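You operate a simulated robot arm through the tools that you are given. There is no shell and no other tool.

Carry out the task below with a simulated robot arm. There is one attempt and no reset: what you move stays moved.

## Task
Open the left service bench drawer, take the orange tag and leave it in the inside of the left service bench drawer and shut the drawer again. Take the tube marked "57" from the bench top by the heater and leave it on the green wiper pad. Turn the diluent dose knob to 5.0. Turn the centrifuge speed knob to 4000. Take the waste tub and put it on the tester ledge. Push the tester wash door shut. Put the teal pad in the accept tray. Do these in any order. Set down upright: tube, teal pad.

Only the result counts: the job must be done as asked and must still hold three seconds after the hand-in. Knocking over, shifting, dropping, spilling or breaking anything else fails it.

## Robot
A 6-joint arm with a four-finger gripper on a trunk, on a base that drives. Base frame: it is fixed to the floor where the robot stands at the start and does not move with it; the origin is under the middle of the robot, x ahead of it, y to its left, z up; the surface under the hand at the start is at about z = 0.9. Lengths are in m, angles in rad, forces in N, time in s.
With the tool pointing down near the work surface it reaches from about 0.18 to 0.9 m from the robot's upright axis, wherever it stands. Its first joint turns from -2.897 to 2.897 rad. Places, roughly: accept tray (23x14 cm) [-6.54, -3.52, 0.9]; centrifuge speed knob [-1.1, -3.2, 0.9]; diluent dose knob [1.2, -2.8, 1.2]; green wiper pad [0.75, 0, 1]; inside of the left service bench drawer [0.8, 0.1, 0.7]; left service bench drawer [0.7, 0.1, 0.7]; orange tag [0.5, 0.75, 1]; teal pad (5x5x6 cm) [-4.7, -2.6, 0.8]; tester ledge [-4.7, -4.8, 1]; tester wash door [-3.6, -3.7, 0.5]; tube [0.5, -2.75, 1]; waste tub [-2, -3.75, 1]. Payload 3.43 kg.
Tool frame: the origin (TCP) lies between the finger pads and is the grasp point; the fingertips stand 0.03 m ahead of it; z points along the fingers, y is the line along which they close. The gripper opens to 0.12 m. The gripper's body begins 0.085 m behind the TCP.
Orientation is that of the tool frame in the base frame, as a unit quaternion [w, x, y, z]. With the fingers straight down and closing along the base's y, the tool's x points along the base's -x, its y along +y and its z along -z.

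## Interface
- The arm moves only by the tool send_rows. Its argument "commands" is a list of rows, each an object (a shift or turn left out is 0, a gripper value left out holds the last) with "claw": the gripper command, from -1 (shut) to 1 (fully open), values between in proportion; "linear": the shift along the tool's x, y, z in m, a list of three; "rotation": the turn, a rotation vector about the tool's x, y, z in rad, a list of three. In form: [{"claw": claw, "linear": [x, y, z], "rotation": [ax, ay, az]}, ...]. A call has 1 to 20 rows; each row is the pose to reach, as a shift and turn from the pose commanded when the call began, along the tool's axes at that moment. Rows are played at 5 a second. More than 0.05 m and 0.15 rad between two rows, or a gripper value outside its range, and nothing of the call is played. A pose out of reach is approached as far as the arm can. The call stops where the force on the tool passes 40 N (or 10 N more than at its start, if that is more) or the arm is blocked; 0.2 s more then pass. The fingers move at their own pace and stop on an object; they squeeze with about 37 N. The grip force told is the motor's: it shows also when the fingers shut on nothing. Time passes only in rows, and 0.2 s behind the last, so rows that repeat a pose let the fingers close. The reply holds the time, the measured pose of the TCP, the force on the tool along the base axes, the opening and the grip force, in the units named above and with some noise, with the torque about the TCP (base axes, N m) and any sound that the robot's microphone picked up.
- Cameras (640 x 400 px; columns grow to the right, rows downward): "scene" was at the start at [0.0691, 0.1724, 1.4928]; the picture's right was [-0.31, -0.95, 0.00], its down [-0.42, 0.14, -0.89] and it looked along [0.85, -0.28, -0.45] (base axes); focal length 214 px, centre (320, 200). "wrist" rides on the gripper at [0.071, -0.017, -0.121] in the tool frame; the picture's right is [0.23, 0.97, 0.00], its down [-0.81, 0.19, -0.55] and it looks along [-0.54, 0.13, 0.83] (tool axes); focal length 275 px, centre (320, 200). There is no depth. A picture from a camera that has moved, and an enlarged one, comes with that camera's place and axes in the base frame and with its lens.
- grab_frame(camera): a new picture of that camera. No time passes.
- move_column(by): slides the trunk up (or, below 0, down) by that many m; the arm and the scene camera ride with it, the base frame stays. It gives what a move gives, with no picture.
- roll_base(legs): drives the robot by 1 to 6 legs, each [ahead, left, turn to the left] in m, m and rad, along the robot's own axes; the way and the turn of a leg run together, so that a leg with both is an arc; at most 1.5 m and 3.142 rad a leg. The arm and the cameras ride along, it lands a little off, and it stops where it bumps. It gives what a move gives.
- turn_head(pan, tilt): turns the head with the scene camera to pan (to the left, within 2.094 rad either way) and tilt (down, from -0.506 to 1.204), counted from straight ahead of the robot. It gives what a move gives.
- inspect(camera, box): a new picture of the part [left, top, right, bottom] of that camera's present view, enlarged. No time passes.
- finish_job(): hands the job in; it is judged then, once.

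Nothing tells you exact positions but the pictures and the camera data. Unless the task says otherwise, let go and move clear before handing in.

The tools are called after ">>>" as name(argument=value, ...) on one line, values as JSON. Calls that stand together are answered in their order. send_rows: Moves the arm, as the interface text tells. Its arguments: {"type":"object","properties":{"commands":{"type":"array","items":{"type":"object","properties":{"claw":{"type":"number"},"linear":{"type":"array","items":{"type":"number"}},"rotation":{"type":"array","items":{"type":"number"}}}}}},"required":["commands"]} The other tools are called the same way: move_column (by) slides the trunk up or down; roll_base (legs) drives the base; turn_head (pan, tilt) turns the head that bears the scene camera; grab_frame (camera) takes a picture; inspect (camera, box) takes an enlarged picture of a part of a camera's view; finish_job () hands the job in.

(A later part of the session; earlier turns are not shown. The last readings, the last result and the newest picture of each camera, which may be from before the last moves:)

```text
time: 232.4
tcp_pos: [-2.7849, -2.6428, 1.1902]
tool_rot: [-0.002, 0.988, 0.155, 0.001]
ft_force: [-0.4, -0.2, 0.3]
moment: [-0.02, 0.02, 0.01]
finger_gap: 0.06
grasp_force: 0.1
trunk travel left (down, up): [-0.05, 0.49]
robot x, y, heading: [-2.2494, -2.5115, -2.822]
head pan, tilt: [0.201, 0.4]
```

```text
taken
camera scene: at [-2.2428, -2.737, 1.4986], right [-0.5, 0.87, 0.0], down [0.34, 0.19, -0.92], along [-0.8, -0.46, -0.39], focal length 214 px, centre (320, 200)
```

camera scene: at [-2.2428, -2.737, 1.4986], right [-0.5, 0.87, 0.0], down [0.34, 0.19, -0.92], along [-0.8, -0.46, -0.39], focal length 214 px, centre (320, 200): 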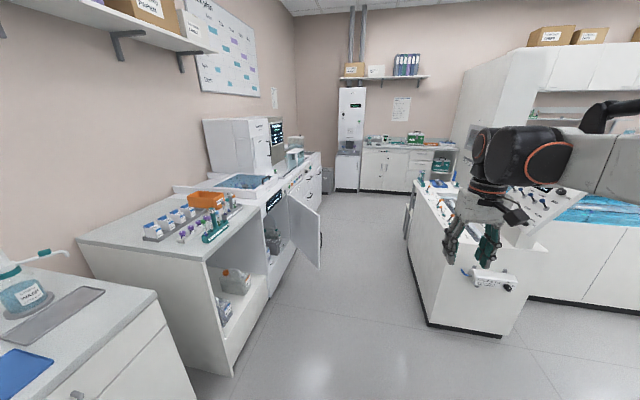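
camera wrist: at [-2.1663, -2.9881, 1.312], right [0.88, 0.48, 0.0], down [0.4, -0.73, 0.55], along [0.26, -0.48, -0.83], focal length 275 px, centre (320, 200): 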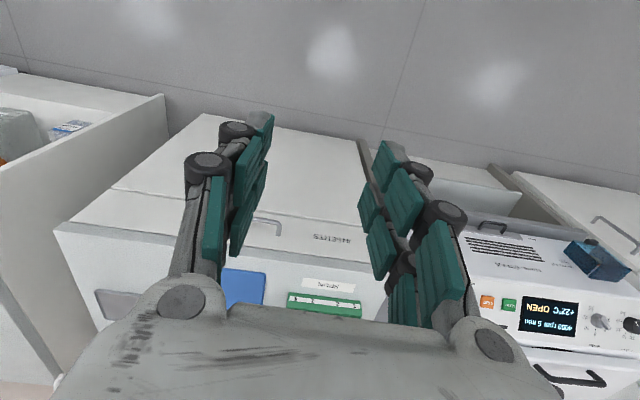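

The wash door is hinged at its far side, open about 47°, free edge near u-v floor position (-4.57, -2.27), top at about z = 0.7. I'll drive past it to stand on its outer side, facing it.

>>> roll_base(legs=[[1.2, 0.04, 0], [0.45, 0, 0]])

>>> grab_frame(camera="scene")

```text
time: 240.7
tcp_pos: [-4.3403, -3.1654, 1.1902]
tool_rot: [-0.001, 0.989, 0.148, 0.001]
ft_force: [-0.4, -0.1, 0.9]
moment: [-0.01, 0.0, 0.0]
finger_gap: 0.0601
grasp_force: 0.1
trunk travel left (down, up): [-0.05, 0.49]
robot x, y, heading: [-3.7996, -3.035, -2.832]
head pan, tilt: [0.201, 0.4]
```

```text
taken
camera scene: at [-3.7992, -3.2658, 1.4986], right [-0.49, 0.87, 0.0], down [0.34, 0.19, -0.92], along [-0.81, -0.45, -0.39], focal length 214 px, centre (320, 200)
```

scene: 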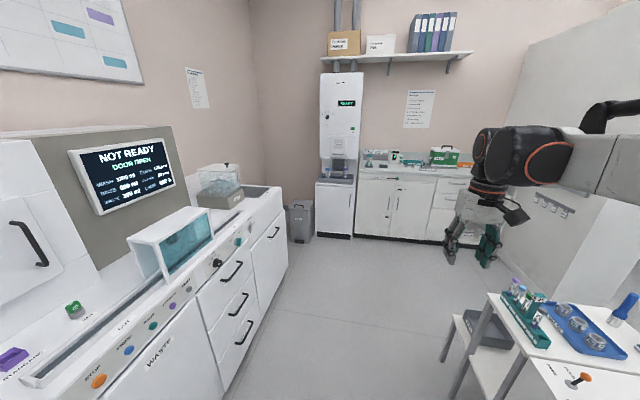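

The tester shows "NOT READY – DOOR OPEN". Turning to face it.

>>> roll_base(legs=[[0, 0, 1.574]])

>>> turn_head(pan=0.0, tilt=0.9)

>>> grab_frame(camera="scene")

>>> grab_frame(camera="wrist")

```text
time: 245.0
tcp_pos: [-3.6585, -3.575, 1.1901]
tool_rot: [-0.002, 0.586, 0.81, -0.001]
ft_force: [-0.1, -0.7, -0.1]
moment: [0.0, 0.04, -0.02]
finger_gap: 0.0601
grasp_force: 0.1
trunk travel left (down, up): [-0.05, 0.49]
robot x, y, heading: [-3.8003, -3.0393, -1.243]
head pan, tilt: [0.201, 0.4]
```

```text
time: 245.9
tcp_pos: [-3.6586, -3.5752, 1.1905]
tool_rot: [-0.001, 0.586, 0.81, -0.001]
ft_force: [-0.1, -0.8, -0.3]
moment: [-0.02, -0.02, -0.02]
finger_gap: 0.0598
grasp_force: 0.0
trunk travel left (down, up): [-0.05, 0.49]
robot x, y, heading: [-3.7995, -3.0358, -1.242]
head pan, tilt: [0.0, 0.901]
```

```text
taken
camera scene: at [-3.59, -3.0246, 1.4557], right [-0.95, -0.32, 0.0], down [-0.25, 0.74, -0.62], along [0.2, -0.59, -0.78], focal length 214 px, centre (320, 200)
```

scene: 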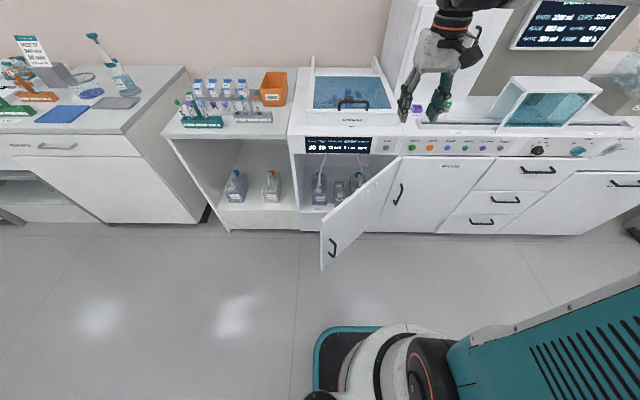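

```text
taken
camera wrist: at [-3.6968, -3.5125, 1.312], right [0.85, 0.52, 0.0], down [0.44, -0.71, 0.55], along [0.29, -0.47, -0.83], focal length 275 px, centre (320, 200)
```

wrist: 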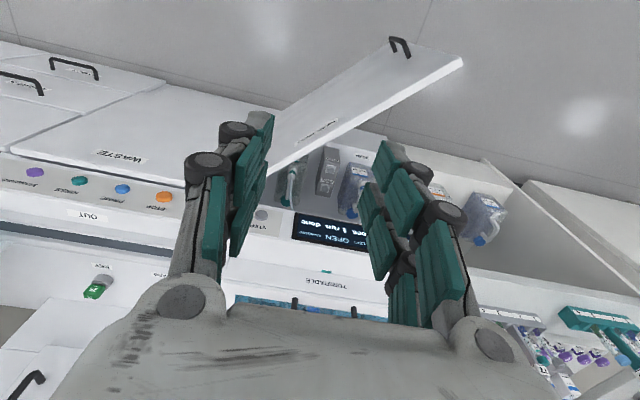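

>>> inspect(camera="scene", box=[290, 130, 450, 290])

>>> inspect(camera="wrist", box=[220, 0, 520, 200])

```text
2.50 times, centred on (370, 210) of scene
camera zoom: at [-3.59, -3.0246, 1.4557], right [-0.95, -0.32, 0.0], down [-0.25, 0.74, -0.62], along [0.2, -0.59, -0.78], focal length 536 px, centre (195, 175)
```

zoom: 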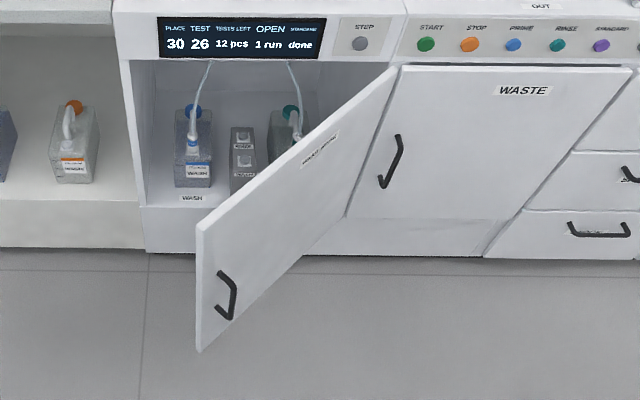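

```text
2.00 times, centred on (370, 100) of wrist
camera zoom: at [-3.6968, -3.5125, 1.312], right [0.85, 0.52, 0.0], down [0.44, -0.71, 0.55], along [0.29, -0.47, -0.83], focal length 551 px, centre (220, 400)
```

zoom: 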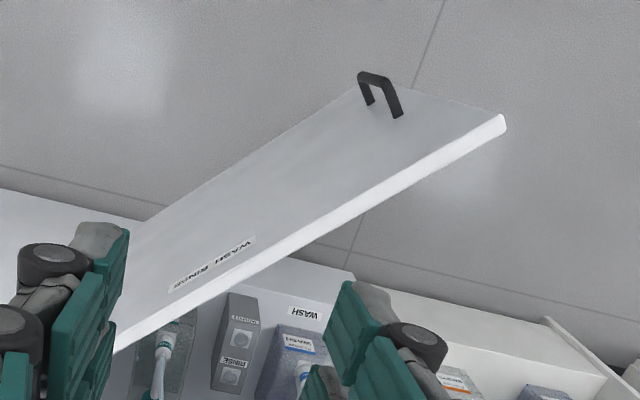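

With good triangulation the door spans z 0.29–0.79, hinge at (u,v)=(-4.72,-2.57), free edge at (-4.35,-2.21). I'll bring the closed gripper down in front of its outer face, pitched forward, then roll forward to push it shut.

>>> send_rows(commands=[{"linear": [0.03, 0.03, 0.0], "claw": -1}, {"linear": [0.06, 0.06, 0.02]}, {"linear": [0.09, 0.09, 0.04]}, {"linear": [0.12, 0.12, 0.06]}, {"linear": [0.14, 0.15, 0.08]}, {"linear": [0.15, 0.16, 0.1]}, {"linear": [0.15, 0.16, 0.1]}])

>>> send_rows(commands=[{"linear": [0, 0, 0.04], "rotation": [0, -0.07, 0]}, {"linear": [0, 0, 0.08], "rotation": [0, -0.14, 0]}, {"linear": [0, 0, 0.12], "rotation": [0, -0.21, 0]}, {"linear": [0, 0, 0.16], "rotation": [0, -0.28, 0]}, {"linear": [0, 0, 0.2], "rotation": [0, -0.35, 0]}, {"linear": [0, 0, 0.24], "rotation": [0, -0.42, 0]}, {"linear": [0, 0, 0.28], "rotation": [0, -0.49, 0]}, {"linear": [0, 0, 0.32], "rotation": [0, -0.55, 0]}, {"linear": [0, 0, 0.355], "rotation": [0, -0.61, 0]}, {"linear": [0, 0, 0.355], "rotation": [0, -0.61, 0]}])

>>> grab_frame(camera="scene")

>>> grab_frame(camera="wrist")

```text
time: 247.5
tcp_pos: [-3.5562, -3.3817, 1.0884]
tool_rot: [-0.002, 0.586, 0.81, -0.001]
ft_force: [-1.0, 0.2, -0.4]
moment: [0.02, -0.04, -0.01]
finger_gap: 0.0
grasp_force: 33.3
trunk travel left (down, up): [-0.05, 0.49]
robot x, y, heading: [-3.8001, -3.039, -1.247]
head pan, tilt: [0.0, 0.901]
```

```text
time: 249.7
tcp_pos: [-3.5141, -3.4257, 0.8814]
tool_rot: [0.241, 0.561, 0.772, -0.177]
ft_force: [-1.3, -1.3, -0.2]
moment: [0.03, 0.0, 0.02]
finger_gap: 0.0
grasp_force: 33.7
out of reach, approached as far as the arm can: row 6, 7, 8, 9, 10
trunk travel left (down, up): [-0.05, 0.49]
robot x, y, heading: [-3.7994, -3.0354, -1.24]
head pan, tilt: [0.0, 0.901]
```

```text
taken
camera scene: at [-3.5681, -3.0133, 1.4557], right [-0.79, -0.61, 0.0], down [-0.48, 0.62, -0.62], along [0.38, -0.49, -0.78], focal length 214 px, centre (320, 200)
```

scene: 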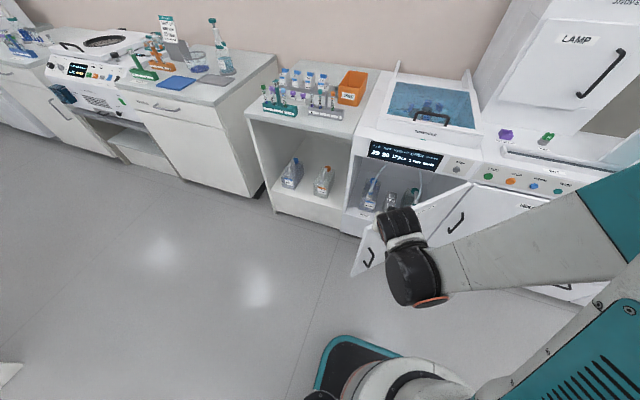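

```text
taken
camera wrist: at [-3.5685, -3.3097, 0.9408], right [0.87, 0.48, -0.14], down [0.29, -0.27, 0.92], along [0.4, -0.83, -0.38], focal length 275 px, centre (320, 200)
```

wrist: 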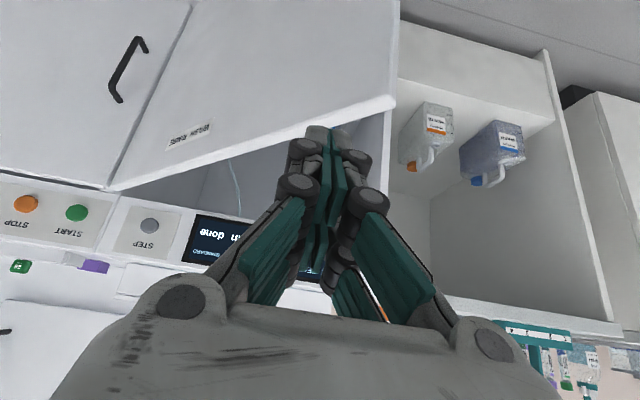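

Low and close is out of reach, so I'll lower the trunk 5 cm and work nearer the hinge where the arm is more extended.

>>> move_column(by=-0.05)

>>> send_rows(commands=[{"linear": [-0.0246, -0.03, 0.0172]}, {"linear": [-0.0492, -0.06, 0.0344]}, {"linear": [-0.0738, -0.09, 0.0516]}, {"linear": [-0.0983, -0.12, 0.0687]}, {"linear": [-0.1229, -0.15, 0.0859]}, {"linear": [-0.1475, -0.18, 0.1031]}, {"linear": [-0.1475, -0.18, 0.1031]}])

>>> grab_frame(camera="wrist")

>>> grab_frame(camera="scene")

```text
time: 250.6
tcp_pos: [-3.5138, -3.4248, 0.8317]
tool_rot: [0.241, 0.561, 0.772, -0.177]
ft_force: [0.5, -0.2, 0.9]
moment: [0.01, 0.01, -0.01]
finger_gap: 0.0
grasp_force: 33.6
trunk travel left (down, up): [0.0, 0.54]
robot x, y, heading: [-3.8001, -3.0363, -1.246]
head pan, tilt: [0.0, 0.901]
```

```text
time: 252.2
tcp_pos: [-3.6275, -3.6516, 0.8292]
tool_rot: [0.241, 0.559, 0.773, -0.177]
ft_force: [-1.0, 0.1, -0.7]
moment: [0.02, -0.03, 0.01]
finger_gap: 0.0002
grasp_force: 33.5
trunk travel left (down, up): [0.0, 0.54]
robot x, y, heading: [-3.798, -3.0371, -1.239]
head pan, tilt: [0.0, 0.901]
```

```text
taken
camera wrist: at [-3.6835, -3.537, 0.8885], right [0.86, 0.48, -0.14], down [0.3, -0.27, 0.92], along [0.41, -0.83, -0.38], focal length 275 px, centre (320, 200)
```

wrist: 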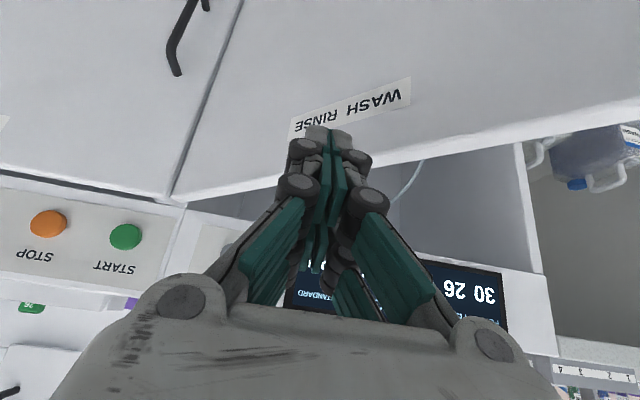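

```text
taken
camera scene: at [-3.5902, -3.025, 1.4056], right [-0.95, -0.32, 0.0], down [-0.25, 0.74, -0.62], along [0.2, -0.59, -0.78], focal length 214 px, centre (320, 200)
```

scene: 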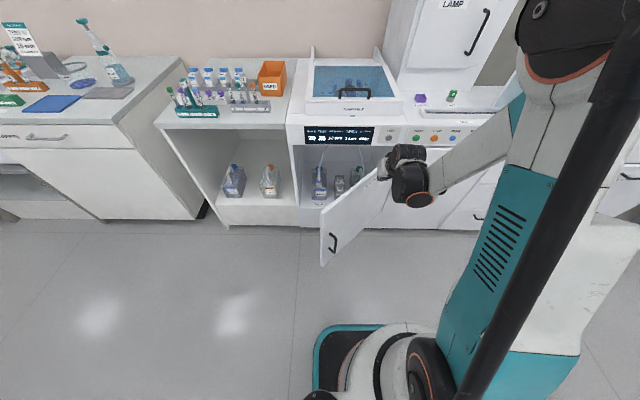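

Now lowering 9 cm so the fingertips are below the door's top edge.

>>> send_rows(commands=[{"linear": [0.0171, 0, 0.0246]}, {"linear": [0.0343, 0, 0.0493]}, {"linear": [0.0514, 0, 0.0739]}, {"linear": [0.0514, 0, 0.0739]}])

>>> grab_frame(camera="wrist")

>>> inspect(camera="scene", box=[280, 110, 480, 280])

```text
time: 253.2
tcp_pos: [-3.6283, -3.6513, 0.7441]
tool_rot: [0.24, 0.559, 0.774, -0.177]
ft_force: [-0.6, -0.8, 0.9]
moment: [0.03, -0.01, -0.03]
finger_gap: 0.0
grasp_force: 33.4
trunk travel left (down, up): [0.0, 0.54]
robot x, y, heading: [-3.7985, -3.0378, -1.242]
head pan, tilt: [0.0, 0.901]
```

```text
taken
camera wrist: at [-3.6837, -3.536, 0.8043], right [0.86, 0.48, -0.14], down [0.3, -0.27, 0.92], along [0.41, -0.83, -0.38], focal length 275 px, centre (320, 200)
```

wrist: 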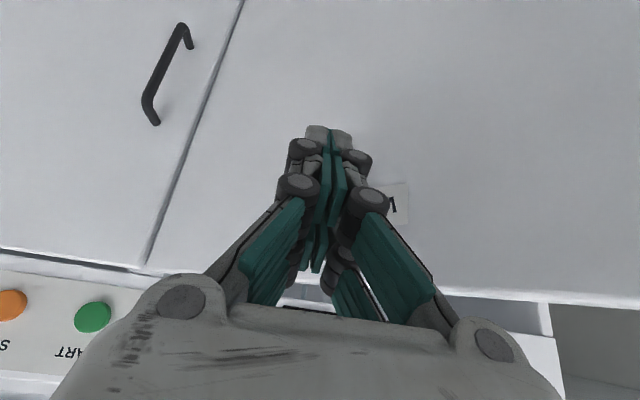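

```text
2.35 times, centred on (380, 195) of scene
camera zoom: at [-3.59, -3.0248, 1.4056], right [-0.95, -0.32, 0.0], down [-0.25, 0.74, -0.62], along [0.2, -0.59, -0.78], focal length 505 px, centre (179, 212)
```

zoom: 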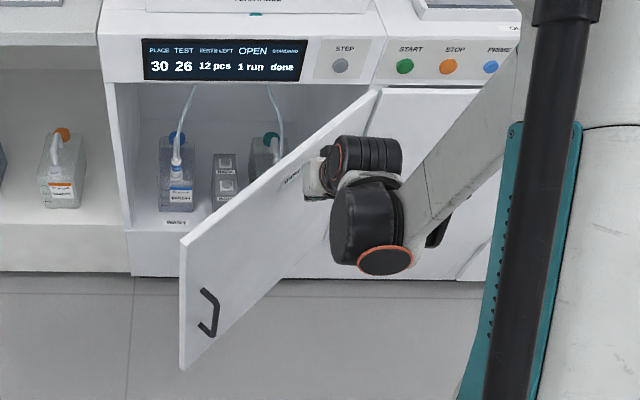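

Fingertips are in front of the door's outer face. Rolling forward-left to swing it closed.

>>> roll_base(legs=[[0.12, 0.1, 0]])

>>> grab_frame(camera="scene")

>>> grab_frame(camera="wrist")

```text
time: 254.6
tcp_pos: [-3.4999, -3.7341, 0.7454]
tool_rot: [0.24, 0.56, 0.773, -0.177]
ft_force: [-0.5, 0.4, 0.1]
moment: [-0.01, -0.03, -0.01]
finger_gap: 0.0001
grasp_force: 33.7
trunk travel left (down, up): [0.0, 0.54]
robot x, y, heading: [-3.666, -3.1173, -1.244]
head pan, tilt: [0.0, 0.901]
```

```text
taken
camera scene: at [-3.4604, -3.107, 1.4057], right [-0.95, -0.32, 0.0], down [-0.25, 0.74, -0.62], along [0.2, -0.59, -0.78], focal length 214 px, centre (320, 200)
```

scene: 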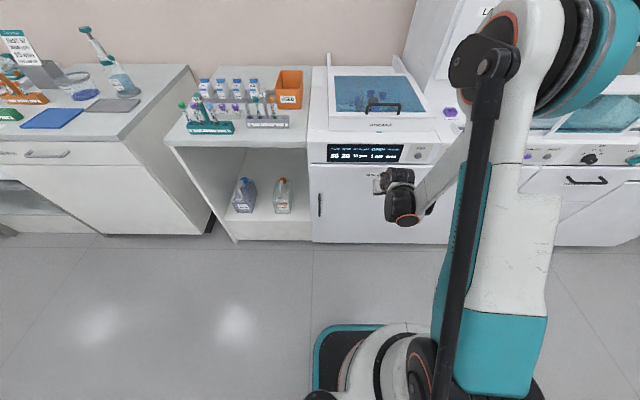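

```text
taken
camera wrist: at [-3.5547, -3.6184, 0.8048], right [0.87, 0.48, -0.14], down [0.3, -0.27, 0.92], along [0.41, -0.83, -0.38], focal length 275 px, centre (320, 200)
```

wrist: 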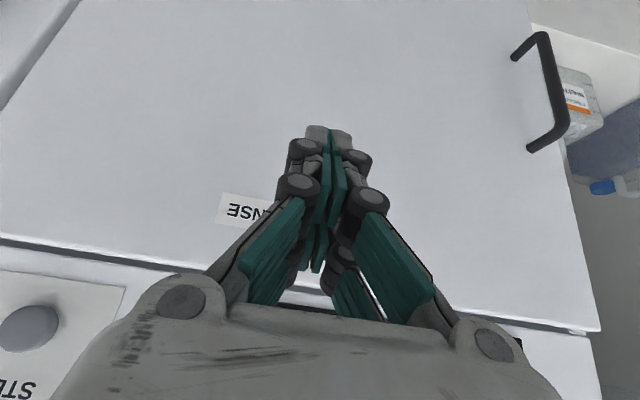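

The door has swung nearly shut. Giving it a gentle, force-limited final push with the arm.

>>> send_rows(commands=[{"linear": [-0.0123, 0, 0.0086]}, {"linear": [-0.0246, 0, 0.0171]}, {"linear": [-0.037, 0, 0.0257]}, {"linear": [-0.0493, 0, 0.0342]}, {"linear": [-0.0616, 0, 0.0428]}, {"linear": [-0.074, 0, 0.0514]}])

>>> grab_frame(camera="wrist")

>>> inspect(camera="scene", box=[290, 110, 460, 260])

```text
time: 255.7
tcp_pos: [-3.4842, -3.7861, 0.7452]
tool_rot: [0.236, 0.561, 0.775, -0.173]
ft_force: [-4.0, 12.8, 1.0]
moment: [0.05, 0.07, 0.03]
finger_gap: 0.006
grasp_force: 32.8
trunk travel left (down, up): [0.0, 0.54]
robot x, y, heading: [-3.6677, -3.1228, -1.245]
head pan, tilt: [0.0, 0.901]
stopped in row 5: the force on the tool passed its limit at 56 N (the readings are from after the stop); the commanded pose is now the measured one
```

```text
taken
camera wrist: at [-3.5384, -3.6718, 0.8054], right [0.86, 0.48, -0.13], down [0.3, -0.28, 0.91], along [0.4, -0.83, -0.39], focal length 275 px, centre (320, 200)
```

wrist: 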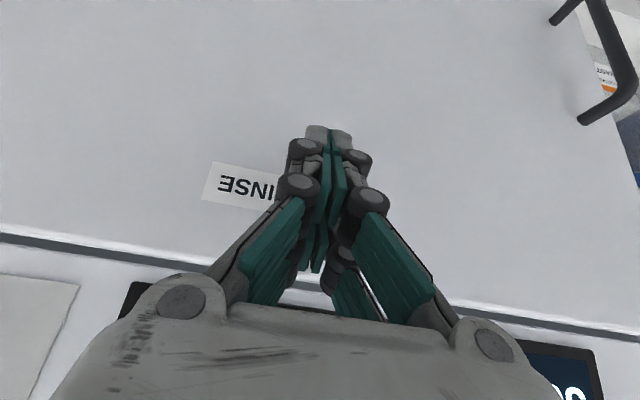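

```text
2.67 times, centred on (375, 185) of scene
camera zoom: at [-3.4605, -3.1057, 1.4057], right [-0.95, -0.32, 0.0], down [-0.25, 0.74, -0.62], along [0.2, -0.59, -0.78], focal length 572 px, centre (173, 240)
```

zoom: 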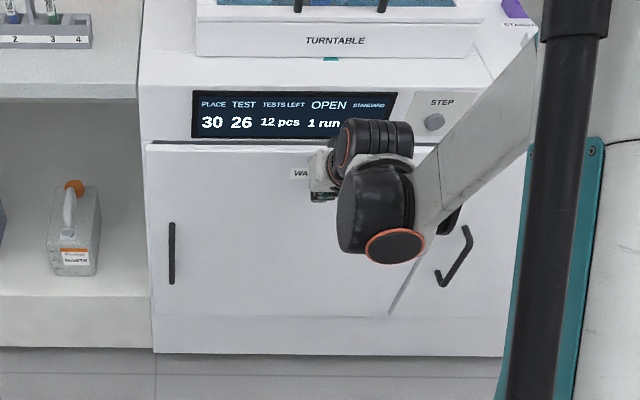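

The door is firmly shut. Backing off, raising the arm and trunk, and returning along the aisle for the waste tub.

>>> roll_base(legs=[[-0.13, 0, 0]])

>>> move_column(by=0.1)

>>> send_rows(commands=[{"linear": [0.0, 0, -0.045], "rotation": [0, 0.06, 0], "claw": 0.0}, {"linear": [0.0, 0, -0.09], "rotation": [0, 0.12, 0]}, {"linear": [0.0, 0, -0.135], "rotation": [0, 0.18, 0]}, {"linear": [0.0, 0, -0.18], "rotation": [0, 0.24, 0]}, {"linear": [-0.01, 0, -0.225], "rotation": [0, 0.3, 0]}, {"linear": [-0.03, 0, -0.265], "rotation": [0, 0.36, 0]}, {"linear": [-0.05, 0, -0.305], "rotation": [0, 0.42, 0]}, {"linear": [-0.07, 0, -0.34], "rotation": [0, 0.48, 0]}, {"linear": [-0.09, 0, -0.37], "rotation": [0, 0.54, 0]}, {"linear": [-0.09, 0, -0.37], "rotation": [0, 0.6, 0]}, {"linear": [-0.09, 0, -0.37], "rotation": [0, 0.61, 0]}])

>>> grab_frame(camera="scene")

```text
time: 257.0
tcp_pos: [-3.5241, -3.6645, 0.7442]
tool_rot: [0.237, 0.559, 0.775, -0.174]
ft_force: [-0.4, 0.2, 0.1]
moment: [0.02, 0.0, -0.02]
finger_gap: 0.0
grasp_force: 33.4
trunk travel left (down, up): [0.0, 0.54]
robot x, y, heading: [-3.7104, -2.9932, -1.246]
head pan, tilt: [0.0, 0.901]
```

```text
time: 258.3
tcp_pos: [-3.5235, -3.6645, 0.8447]
tool_rot: [0.236, 0.56, 0.775, -0.174]
ft_force: [-0.1, 0.1, -0.2]
moment: [-0.03, -0.04, -0.03]
finger_gap: 0.0001
grasp_force: 33.8
trunk travel left (down, up): [-0.1, 0.44]
robot x, y, heading: [-3.7092, -2.9932, -1.244]
head pan, tilt: [0.0, 0.901]
```

```text
time: 260.7
tcp_pos: [-3.5656, -3.5364, 1.2011]
tool_rot: [-0.008, 0.586, 0.81, 0.003]
ft_force: [0.3, 0.3, -0.8]
moment: [0.01, 0.04, 0.05]
finger_gap: 0.0601
grasp_force: 0.0
trunk travel left (down, up): [-0.1, 0.44]
robot x, y, heading: [-3.7126, -2.9934, -1.246]
head pan, tilt: [0.0, 0.901]
```

```text
taken
camera scene: at [-3.5022, -2.9827, 1.5056], right [-0.95, -0.32, 0.0], down [-0.25, 0.74, -0.62], along [0.2, -0.59, -0.78], focal length 214 px, centre (320, 200)
```

scene: 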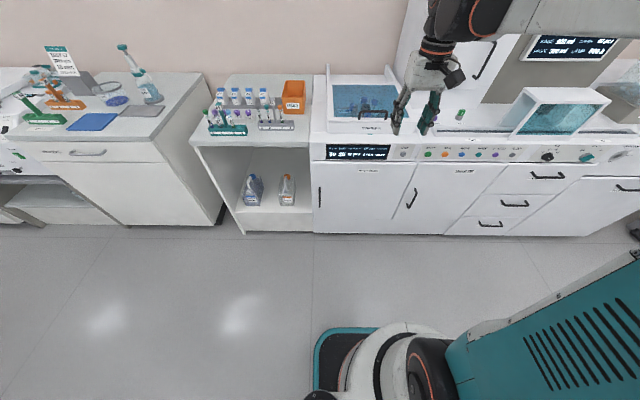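

The door is flush. Driving left along the aisle to the waste tub.

>>> roll_base(legs=[[0, 1.33, -0.01], [0.2, 0, 0]])

>>> turn_head(pan=0.0, tilt=0.7)

>>> grab_frame(camera="scene")

>>> grab_frame(camera="wrist")

```text
time: 268.5
tcp_pos: [-2.2513, -3.2861, 1.1998]
tool_rot: [-0.007, 0.577, 0.817, 0.001]
ft_force: [0.6, 0.6, -0.4]
moment: [0.02, 0.04, -0.01]
finger_gap: 0.06
grasp_force: 0.2
trunk travel left (down, up): [-0.1, 0.44]
robot x, y, heading: [-2.4112, -2.7452, -1.217]
head pan, tilt: [0.0, 0.901]
```

```text
time: 269.2
tcp_pos: [-2.2504, -3.2846, 1.1999]
tool_rot: [-0.008, 0.576, 0.818, 0.003]
ft_force: [-0.3, 0.0, 0.2]
moment: [0.01, -0.03, -0.04]
finger_gap: 0.0599
grasp_force: 0.1
trunk travel left (down, up): [-0.1, 0.44]
robot x, y, heading: [-2.4094, -2.7458, -1.22]
head pan, tilt: [0.0, 0.7]
```

```text
taken
camera scene: at [-2.1991, -2.7398, 1.5217], right [-0.94, -0.34, 0.0], down [-0.22, 0.61, -0.76], along [0.26, -0.72, -0.64], focal length 214 px, centre (320, 200)
```

scene: 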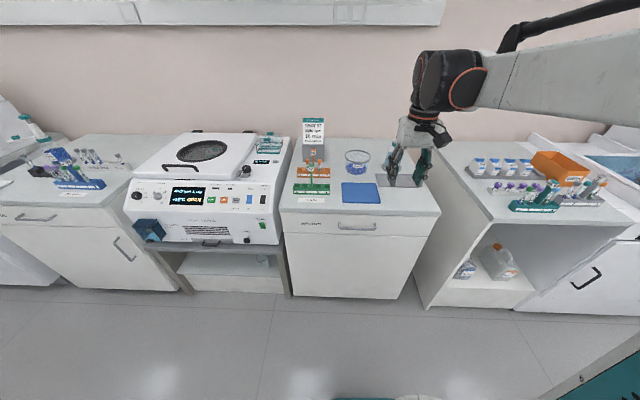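

```text
taken
camera wrist: at [-2.2896, -3.2258, 1.3227], right [0.84, 0.54, 0.0], down [0.46, -0.71, 0.54], along [0.29, -0.45, -0.84], focal length 275 px, centre (320, 200)
```

wrist: 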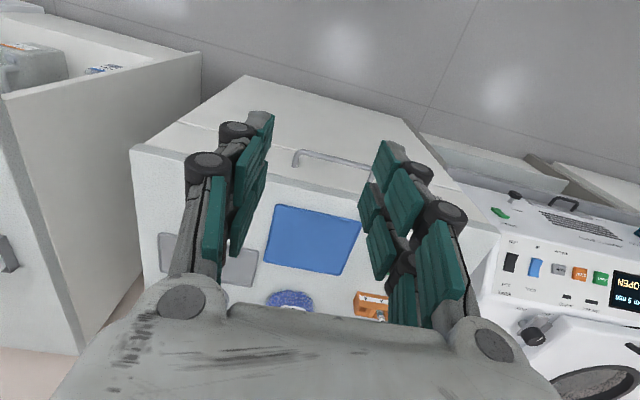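

>>> inspect(camera="scene", box=[290, 110, 440, 220])

>>> inspect(camera="scene", box=[335, 140, 385, 185])

```text
3.64 times, centred on (365, 165) of scene
camera zoom: at [-2.1991, -2.7398, 1.5217], right [-0.94, -0.34, 0.0], down [-0.22, 0.61, -0.76], along [0.26, -0.72, -0.64], focal length 780 px, centre (156, 327)
```

zoom: 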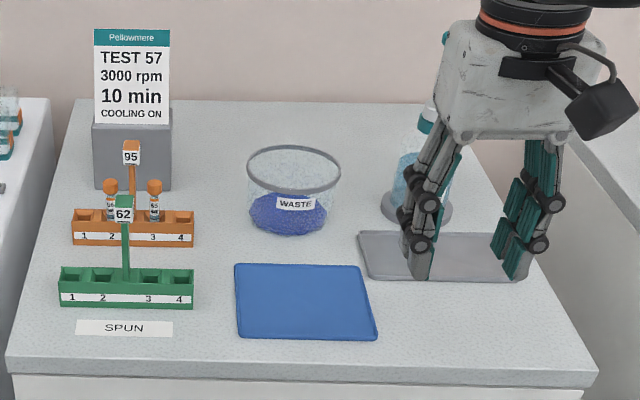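

```text
8.89 times, centred on (360, 162) of scene
camera zoom: at [-2.1991, -2.7398, 1.5217], right [-0.94, -0.34, 0.0], down [-0.22, 0.61, -0.76], along [0.26, -0.72, -0.64], focal length 1906 px, centre (-36, 533)
```

zoom: 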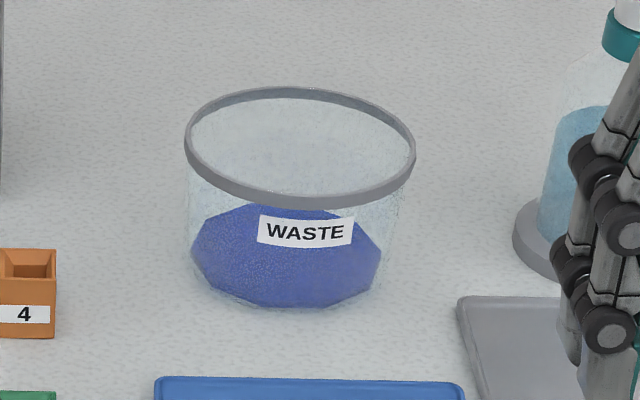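

The tub is about 13.7 cm across and 7 cm tall – too wide for the gripper – so I'll grip its near wall with one finger inside. Rotating the gripper so it closes front-to-back and moving nearer.

>>> send_rows(commands=[{"rotation": [0, 0, 0.143], "claw": 0.0}, {"rotation": [0, 0, 0.286]}, {"rotation": [0, 0, 0.428]}, {"rotation": [0, 0, 0.571]}, {"rotation": [0, 0, 0.714]}, {"rotation": [0, 0, 0.857]}, {"rotation": [0, 0, 1.0]}, {"rotation": [0, 0, 1.142]}, {"rotation": [0, 0, 1.285]}, {"rotation": [0, 0, 1.428]}, {"rotation": [0, 0, 1.571]}, {"rotation": [0, 0, 1.571]}])

>>> roll_base(legs=[[0, 0, -0.035], [0.3, 0, 0]])

>>> grab_frame(camera="wrist")

>>> grab_frame(camera="scene")

```text
time: 271.8
tcp_pos: [-2.2507, -3.2875, 1.1998]
tool_rot: [-0.007, 0.985, 0.17, -0.004]
ft_force: [-0.2, -1.0, 0.6]
moment: [0.02, -0.01, 0.02]
finger_gap: 0.0599
grasp_force: 0.0
trunk travel left (down, up): [-0.1, 0.44]
robot x, y, heading: [-2.4128, -2.7498, -1.224]
head pan, tilt: [0.0, 0.7]
```

```text
time: 274.3
tcp_pos: [-2.1714, -3.581, 1.1999]
tool_rot: [-0.008, 0.988, 0.155, -0.004]
ft_force: [1.1, 0.2, -0.4]
moment: [0.04, 0.01, 0.01]
finger_gap: 0.0601
grasp_force: 0.0
trunk travel left (down, up): [-0.1, 0.44]
robot x, y, heading: [-2.3159, -3.0386, -1.249]
head pan, tilt: [0.0, 0.7]
```

```text
taken
camera wrist: at [-2.1079, -3.5447, 1.3212], right [0.52, -0.86, -0.02], down [-0.71, -0.44, 0.55], along [-0.48, -0.28, -0.83], focal length 275 px, centre (320, 200)
```

wrist: 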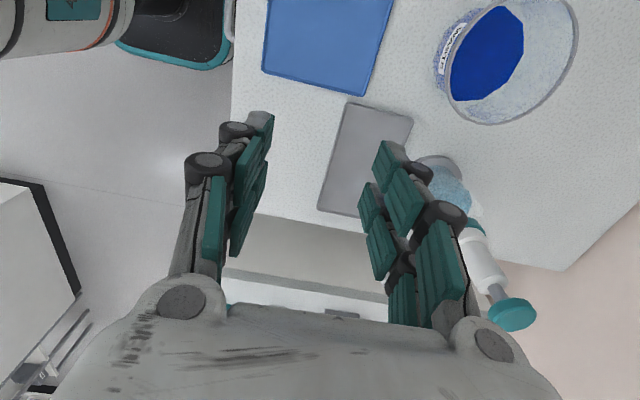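

```text
taken
camera scene: at [-2.1033, -3.0359, 1.5217], right [-0.95, -0.32, 0.0], down [-0.2, 0.61, -0.76], along [0.24, -0.73, -0.64], focal length 214 px, centre (320, 200)
```

scene: 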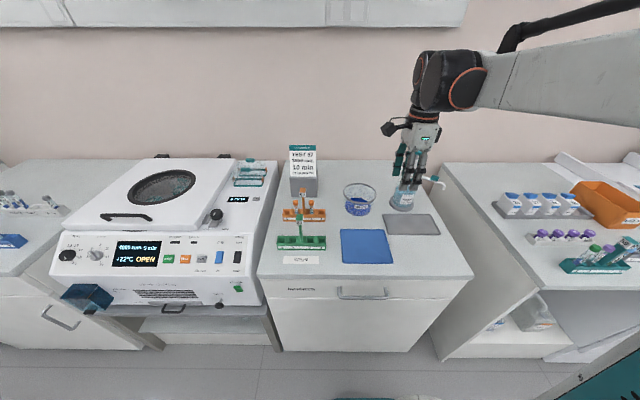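

Tub centre triangulates to about [-2.028, -3.750], rim z ≈ 0.97, wall mid-radius 6.5 cm. Moving the gripper above the near wall.

>>> send_rows(commands=[{"linear": [0.021, 0.035, 0.0], "claw": 0.0}, {"linear": [0.042, 0.07, 0.0]}, {"linear": [0.064, 0.105, 0.02]}, {"linear": [0.0848, 0.14, 0.05]}, {"linear": [0.0848, 0.14, 0.08]}, {"linear": [0.0848, 0.14, 0.11]}, {"linear": [0.0848, 0.14, 0.11]}])

>>> grab_frame(camera="wrist")

>>> inspect(camera="scene", box=[280, 130, 460, 270])

```text
refused: row 4 steps farther than a row can; nothing moved
```

```text
taken
camera wrist: at [-2.1079, -3.5447, 1.3212], right [0.52, -0.86, -0.02], down [-0.71, -0.44, 0.55], along [-0.48, -0.28, -0.83], focal length 275 px, centre (320, 200)
```

wrist: 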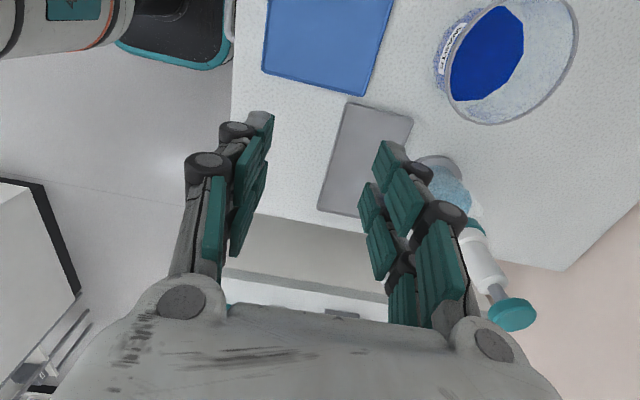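

```text
2.86 times, centred on (370, 200) of scene
camera zoom: at [-2.1033, -3.0359, 1.5217], right [-0.95, -0.32, 0.0], down [-0.2, 0.61, -0.76], along [0.24, -0.73, -0.64], focal length 613 px, centre (177, 200)
```

zoom: 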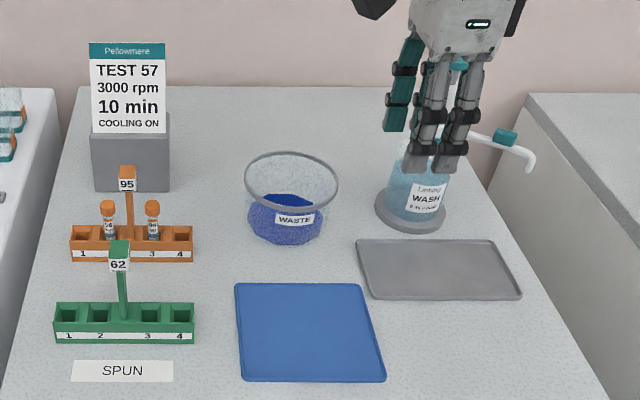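

>>> send_rows(commands=[{"linear": [0.021, 0.035, 0.0], "claw": 0.0}, {"linear": [0.042, 0.07, 0.0]}, {"linear": [0.064, 0.105, 0.015]}, {"linear": [0.0848, 0.14, 0.035]}, {"linear": [0.0848, 0.14, 0.075]}, {"linear": [0.0848, 0.14, 0.11]}, {"linear": [0.0848, 0.14, 0.11]}])

>>> grab_frame(camera="wrist")

>>> inspect(camera="scene", box=[280, 130, 460, 270])

```text
time: 275.9
tcp_pos: [-2.0504, -3.6887, 1.0852]
tool_rot: [-0.007, 0.988, 0.155, -0.004]
ft_force: [0.3, 0.0, -0.6]
moment: [-0.02, 0.02, -0.01]
finger_gap: 0.06
grasp_force: 0.1
trunk travel left (down, up): [-0.1, 0.44]
robot x, y, heading: [-2.3143, -3.0352, -1.25]
head pan, tilt: [0.0, 0.7]
```

```text
taken
camera wrist: at [-1.9863, -3.6527, 1.2064], right [0.52, -0.86, -0.02], down [-0.71, -0.44, 0.55], along [-0.48, -0.28, -0.83], focal length 275 px, centre (320, 200)
```

wrist: 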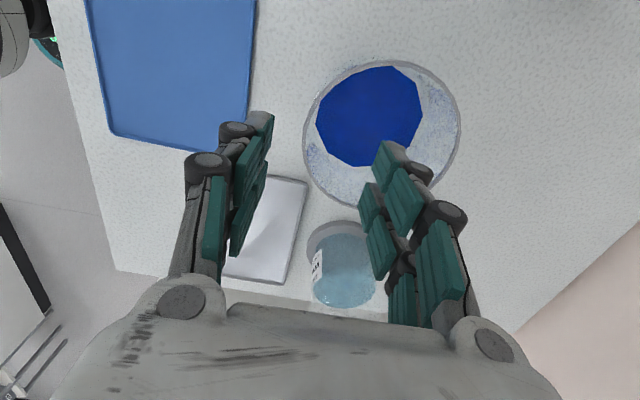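

```text
2.86 times, centred on (370, 200) of scene
camera zoom: at [-2.1031, -3.0361, 1.5218], right [-0.95, -0.32, 0.0], down [-0.2, 0.61, -0.76], along [0.24, -0.73, -0.64], focal length 613 px, centre (177, 200)
```

zoom: 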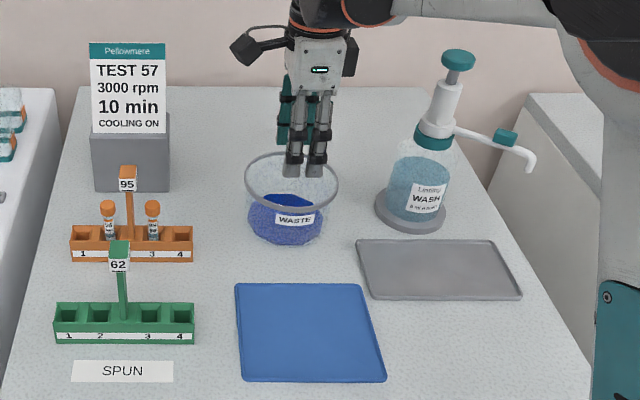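

Need about 9 mm shift toward the robot to straddle the wall. Then lowering with one finger inside.

>>> send_rows(commands=[{"linear": [0, -0.009, 0.02]}, {"linear": [0, -0.009, 0.05]}, {"linear": [0, -0.009, 0.08]}, {"linear": [0, -0.009, 0.1]}, {"linear": [0, -0.009, 0.1]}])

>>> grab_frame(camera="wrist")

>>> inspect(camera="scene", box=[300, 140, 430, 240])

```text
time: 277.1
tcp_pos: [-2.0541, -3.6769, 0.9863]
tool_rot: [-0.007, 0.988, 0.155, -0.004]
ft_force: [-0.7, 0.3, 0.4]
moment: [-0.01, 0.01, -0.06]
finger_gap: 0.06
grasp_force: 0.1
trunk travel left (down, up): [-0.1, 0.44]
robot x, y, heading: [-2.3166, -3.0406, -1.251]
head pan, tilt: [0.0, 0.7]
```

```text
taken
camera wrist: at [-1.9905, -3.6402, 1.108], right [0.52, -0.86, -0.02], down [-0.71, -0.44, 0.55], along [-0.48, -0.28, -0.83], focal length 275 px, centre (320, 200)
```

wrist: 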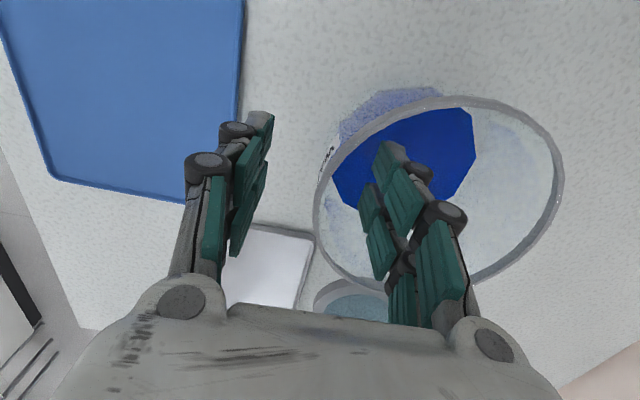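

```text
4.00 times, centred on (365, 190) of scene
camera zoom: at [-2.1033, -3.0359, 1.5218], right [-0.95, -0.32, 0.0], down [-0.2, 0.61, -0.76], along [0.24, -0.73, -0.64], focal length 858 px, centre (140, 240)
```

zoom: 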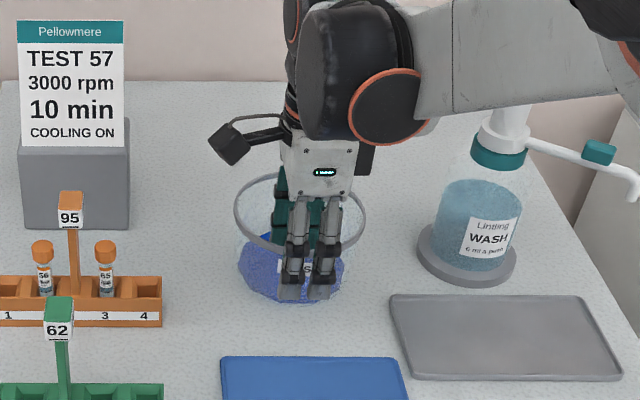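

The wall is right between the fingers. Lowering 3 cm more and closing on it.

>>> send_rows(commands=[{"linear": [0, 0, 0.012]}, {"linear": [0, 0, 0.024]}, {"linear": [0, 0, 0.032]}, {"linear": [0, 0, 0.032]}])

>>> send_rows(commands=[{"claw": -0.4}, {"claw": -0.7}, {"claw": -1}, {"claw": -1}, {"claw": -1}])

>>> grab_frame(camera="wrist")

>>> inspect(camera="scene", box=[300, 140, 430, 240])

```text
time: 278.1
tcp_pos: [-2.0534, -3.6765, 0.9545]
tool_rot: [-0.007, 0.988, 0.156, -0.004]
ft_force: [-0.3, 0.7, -0.7]
moment: [0.01, -0.03, 0.02]
finger_gap: 0.0602
grasp_force: 0.0
trunk travel left (down, up): [-0.1, 0.44]
robot x, y, heading: [-2.3163, -3.0398, -1.251]
head pan, tilt: [0.0, 0.7]
```

```text
time: 279.3
tcp_pos: [-2.0543, -3.674, 0.9557]
tool_rot: [-0.006, 0.988, 0.156, -0.003]
ft_force: [0.7, -6.0, 15.3]
moment: [-2.09, -0.66, -0.14]
finger_gap: 0.0071
grasp_force: 37.2
trunk travel left (down, up): [-0.1, 0.44]
robot x, y, heading: [-2.3165, -3.0395, -1.253]
head pan, tilt: [0.0, 0.7]
```

```text
taken
camera wrist: at [-1.9898, -3.6386, 1.0771], right [0.52, -0.86, -0.01], down [-0.71, -0.44, 0.55], along [-0.48, -0.28, -0.83], focal length 275 px, centre (320, 200)
```

wrist: 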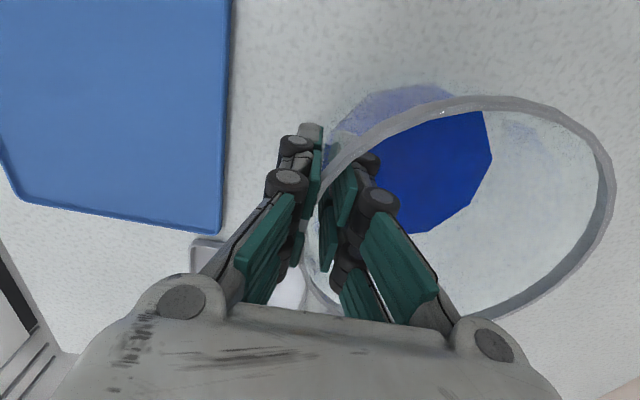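

```text
4.00 times, centred on (365, 190) of scene
camera zoom: at [-2.1038, -3.035, 1.5219], right [-0.95, -0.32, 0.0], down [-0.2, 0.61, -0.77], along [0.24, -0.73, -0.64], focal length 858 px, centre (140, 240)
```

zoom: 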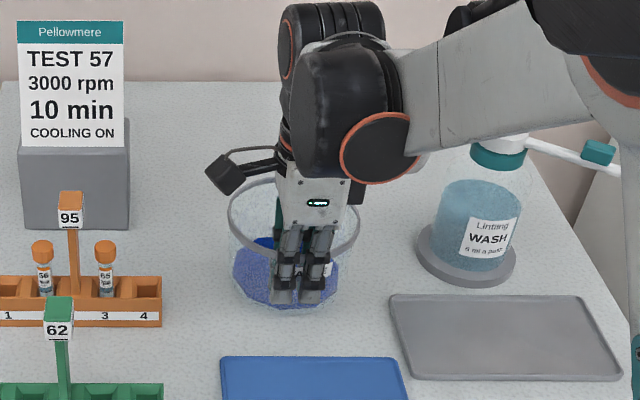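

The wall is gripped (7 mm). Lifting slowly and watching how the tub hangs.

>>> send_rows(commands=[{"linear": [0, 0, -0.01]}, {"linear": [0, 0, -0.02]}, {"linear": [0, 0, -0.04]}, {"linear": [0, 0, -0.06]}, {"linear": [0, 0, -0.06]}])

>>> grab_frame(camera="wrist")

>>> inspect(camera="scene", box=[300, 110, 430, 230])

```text
time: 280.5
tcp_pos: [-2.0522, -3.6766, 1.0147]
tool_rot: [-0.007, 0.988, 0.155, -0.004]
ft_force: [0.4, -0.1, -0.4]
moment: [0.08, 0.06, -0.01]
finger_gap: 0.006
grasp_force: 37.8
trunk travel left (down, up): [-0.1, 0.44]
robot x, y, heading: [-2.315, -3.038, -1.25]
head pan, tilt: [0.0, 0.7]
```

```text
taken
camera wrist: at [-1.9882, -3.6396, 1.1361], right [0.52, -0.86, -0.02], down [-0.71, -0.44, 0.55], along [-0.48, -0.28, -0.83], focal length 275 px, centre (320, 200)
```

wrist: 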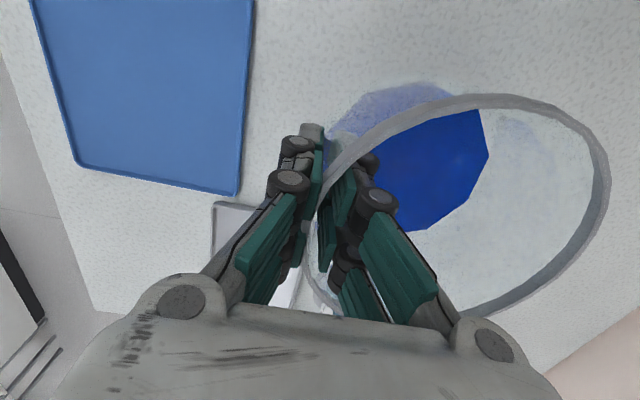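

```text
3.33 times, centred on (365, 170) of scene
camera zoom: at [-2.1034, -3.0356, 1.5217], right [-0.95, -0.32, 0.0], down [-0.2, 0.61, -0.76], along [0.24, -0.73, -0.64], focal length 715 px, centre (170, 300)
```

zoom: 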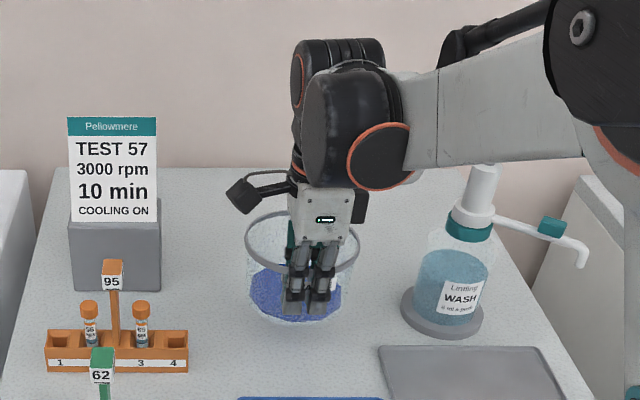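

The tub hangs level and light. Raising it, backing out, then carrying it along the aisle to the tester's far end.

>>> send_rows(commands=[{"linear": [0, 0, -0.04]}, {"linear": [0, 0, -0.08]}, {"linear": [0, 0, -0.12]}, {"linear": [0, 0, -0.16]}, {"linear": [0, 0, -0.19]}, {"linear": [0, 0, -0.19]}])

>>> roll_base(legs=[[-0.4, 0, 0]])

>>> send_rows(commands=[{"linear": [0, -0.04, 0]}, {"linear": [0, -0.08, 0]}, {"linear": [0, -0.12, 0]}, {"linear": [0, -0.16, 0]}, {"linear": [0, -0.2, 0]}, {"linear": [0, -0.2, 0]}])

>>> grab_frame(camera="scene")

>>> grab_frame(camera="wrist")

```text
time: 281.9
tcp_pos: [-2.0512, -3.6804, 1.207]
tool_rot: [-0.007, 0.988, 0.156, -0.003]
ft_force: [0.2, -0.7, -1.8]
moment: [0.05, 0.03, 0.05]
finger_gap: 0.006
grasp_force: 36.7
trunk travel left (down, up): [-0.1, 0.44]
robot x, y, heading: [-2.3168, -3.0398, -1.253]
head pan, tilt: [0.0, 0.7]
```

```text
time: 284.4
tcp_pos: [-2.1857, -3.2963, 1.2068]
tool_rot: [-0.007, 0.989, 0.15, -0.004]
ft_force: [-0.1, 0.6, -1.2]
moment: [0.1, 0.04, 0.02]
finger_gap: 0.006
grasp_force: 36.9
trunk travel left (down, up): [-0.1, 0.44]
robot x, y, heading: [-2.4422, -2.6513, -1.261]
head pan, tilt: [0.0, 0.7]
```

```text
time: 285.8
tcp_pos: [-2.2459, -3.1031, 1.2072]
tool_rot: [-0.007, 0.989, 0.15, -0.003]
ft_force: [0.4, 0.2, -1.2]
moment: [0.04, 0.01, -0.04]
finger_gap: 0.0062
grasp_force: 37.3
trunk travel left (down, up): [-0.1, 0.44]
robot x, y, heading: [-2.4415, -2.6509, -1.264]
head pan, tilt: [0.0, 0.7]
```

```text
taken
camera scene: at [-2.2301, -2.6505, 1.5218], right [-0.95, -0.31, 0.0], down [-0.2, 0.61, -0.77], along [0.23, -0.73, -0.64], focal length 214 px, centre (320, 200)
```

scene: 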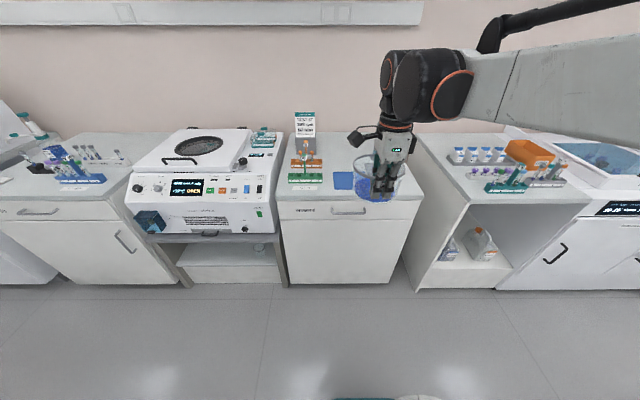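

```text
taken
camera wrist: at [-2.1814, -3.0672, 1.329], right [0.51, -0.86, -0.02], down [-0.71, -0.43, 0.55], along [-0.48, -0.27, -0.83], focal length 275 px, centre (320, 200)
```

wrist: 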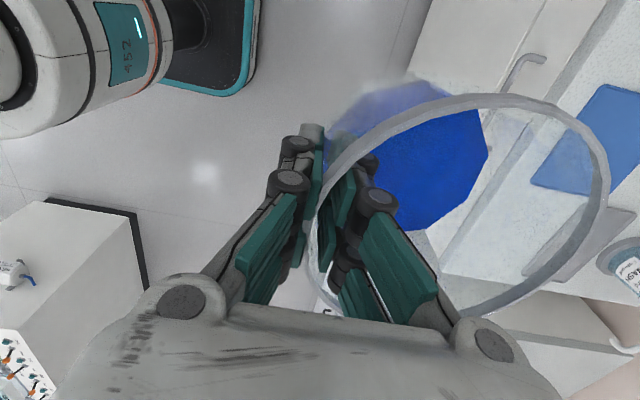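

Tub secure. Strafing right along the aisle toward the tester's far end.

>>> roll_base(legs=[[0.04, -1.3, 0]])

>>> roll_base(legs=[[0, -1.2, 0]])

>>> turn_head(pan=-0.2, tilt=0.6)

>>> grab_frame(camera="scene")

```text
time: 292.4
tcp_pos: [-3.4896, -3.5435, 1.2083]
tool_rot: [-0.007, 0.989, 0.149, -0.004]
ft_force: [0.6, -0.3, -1.7]
moment: [0.07, 0.01, 0.03]
finger_gap: 0.0062
grasp_force: 37.1
trunk travel left (down, up): [-0.1, 0.44]
robot x, y, heading: [-3.6832, -3.0888, -1.261]
head pan, tilt: [0.0, 0.7]
```

```text
time: 298.6
tcp_pos: [-4.6554, -3.9208, 1.2085]
tool_rot: [-0.007, 0.988, 0.153, -0.003]
ft_force: [-0.1, 0.2, -1.5]
moment: [0.04, 0.06, -0.01]
finger_gap: 0.006
grasp_force: 37.1
trunk travel left (down, up): [-0.1, 0.44]
robot x, y, heading: [-4.855, -3.4715, -1.254]
head pan, tilt: [0.0, 0.7]
```

```text
time: 299.4
tcp_pos: [-4.6554, -3.9223, 1.2078]
tool_rot: [-0.008, 0.988, 0.151, -0.004]
ft_force: [0.0, 0.0, -1.7]
moment: [0.09, 0.01, 0.0]
finger_gap: 0.0059
grasp_force: 36.8
trunk travel left (down, up): [-0.1, 0.44]
robot x, y, heading: [-4.8536, -3.4693, -1.248]
head pan, tilt: [-0.201, 0.6]
```

```text
taken
camera scene: at [-4.6521, -3.4731, 1.5273], right [-0.98, -0.19, 0.0], down [-0.11, 0.58, -0.8], along [0.15, -0.79, -0.59], focal length 214 px, centre (320, 200)
```

scene: 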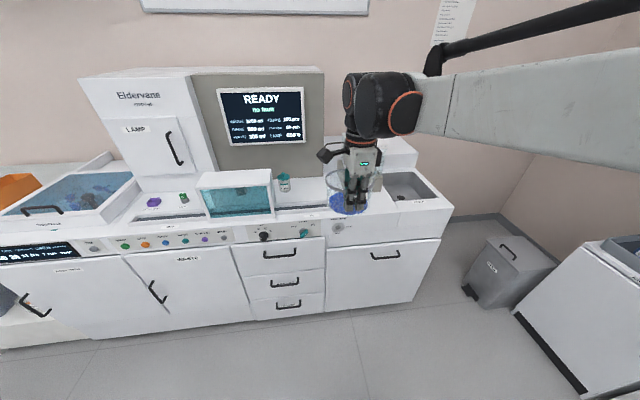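

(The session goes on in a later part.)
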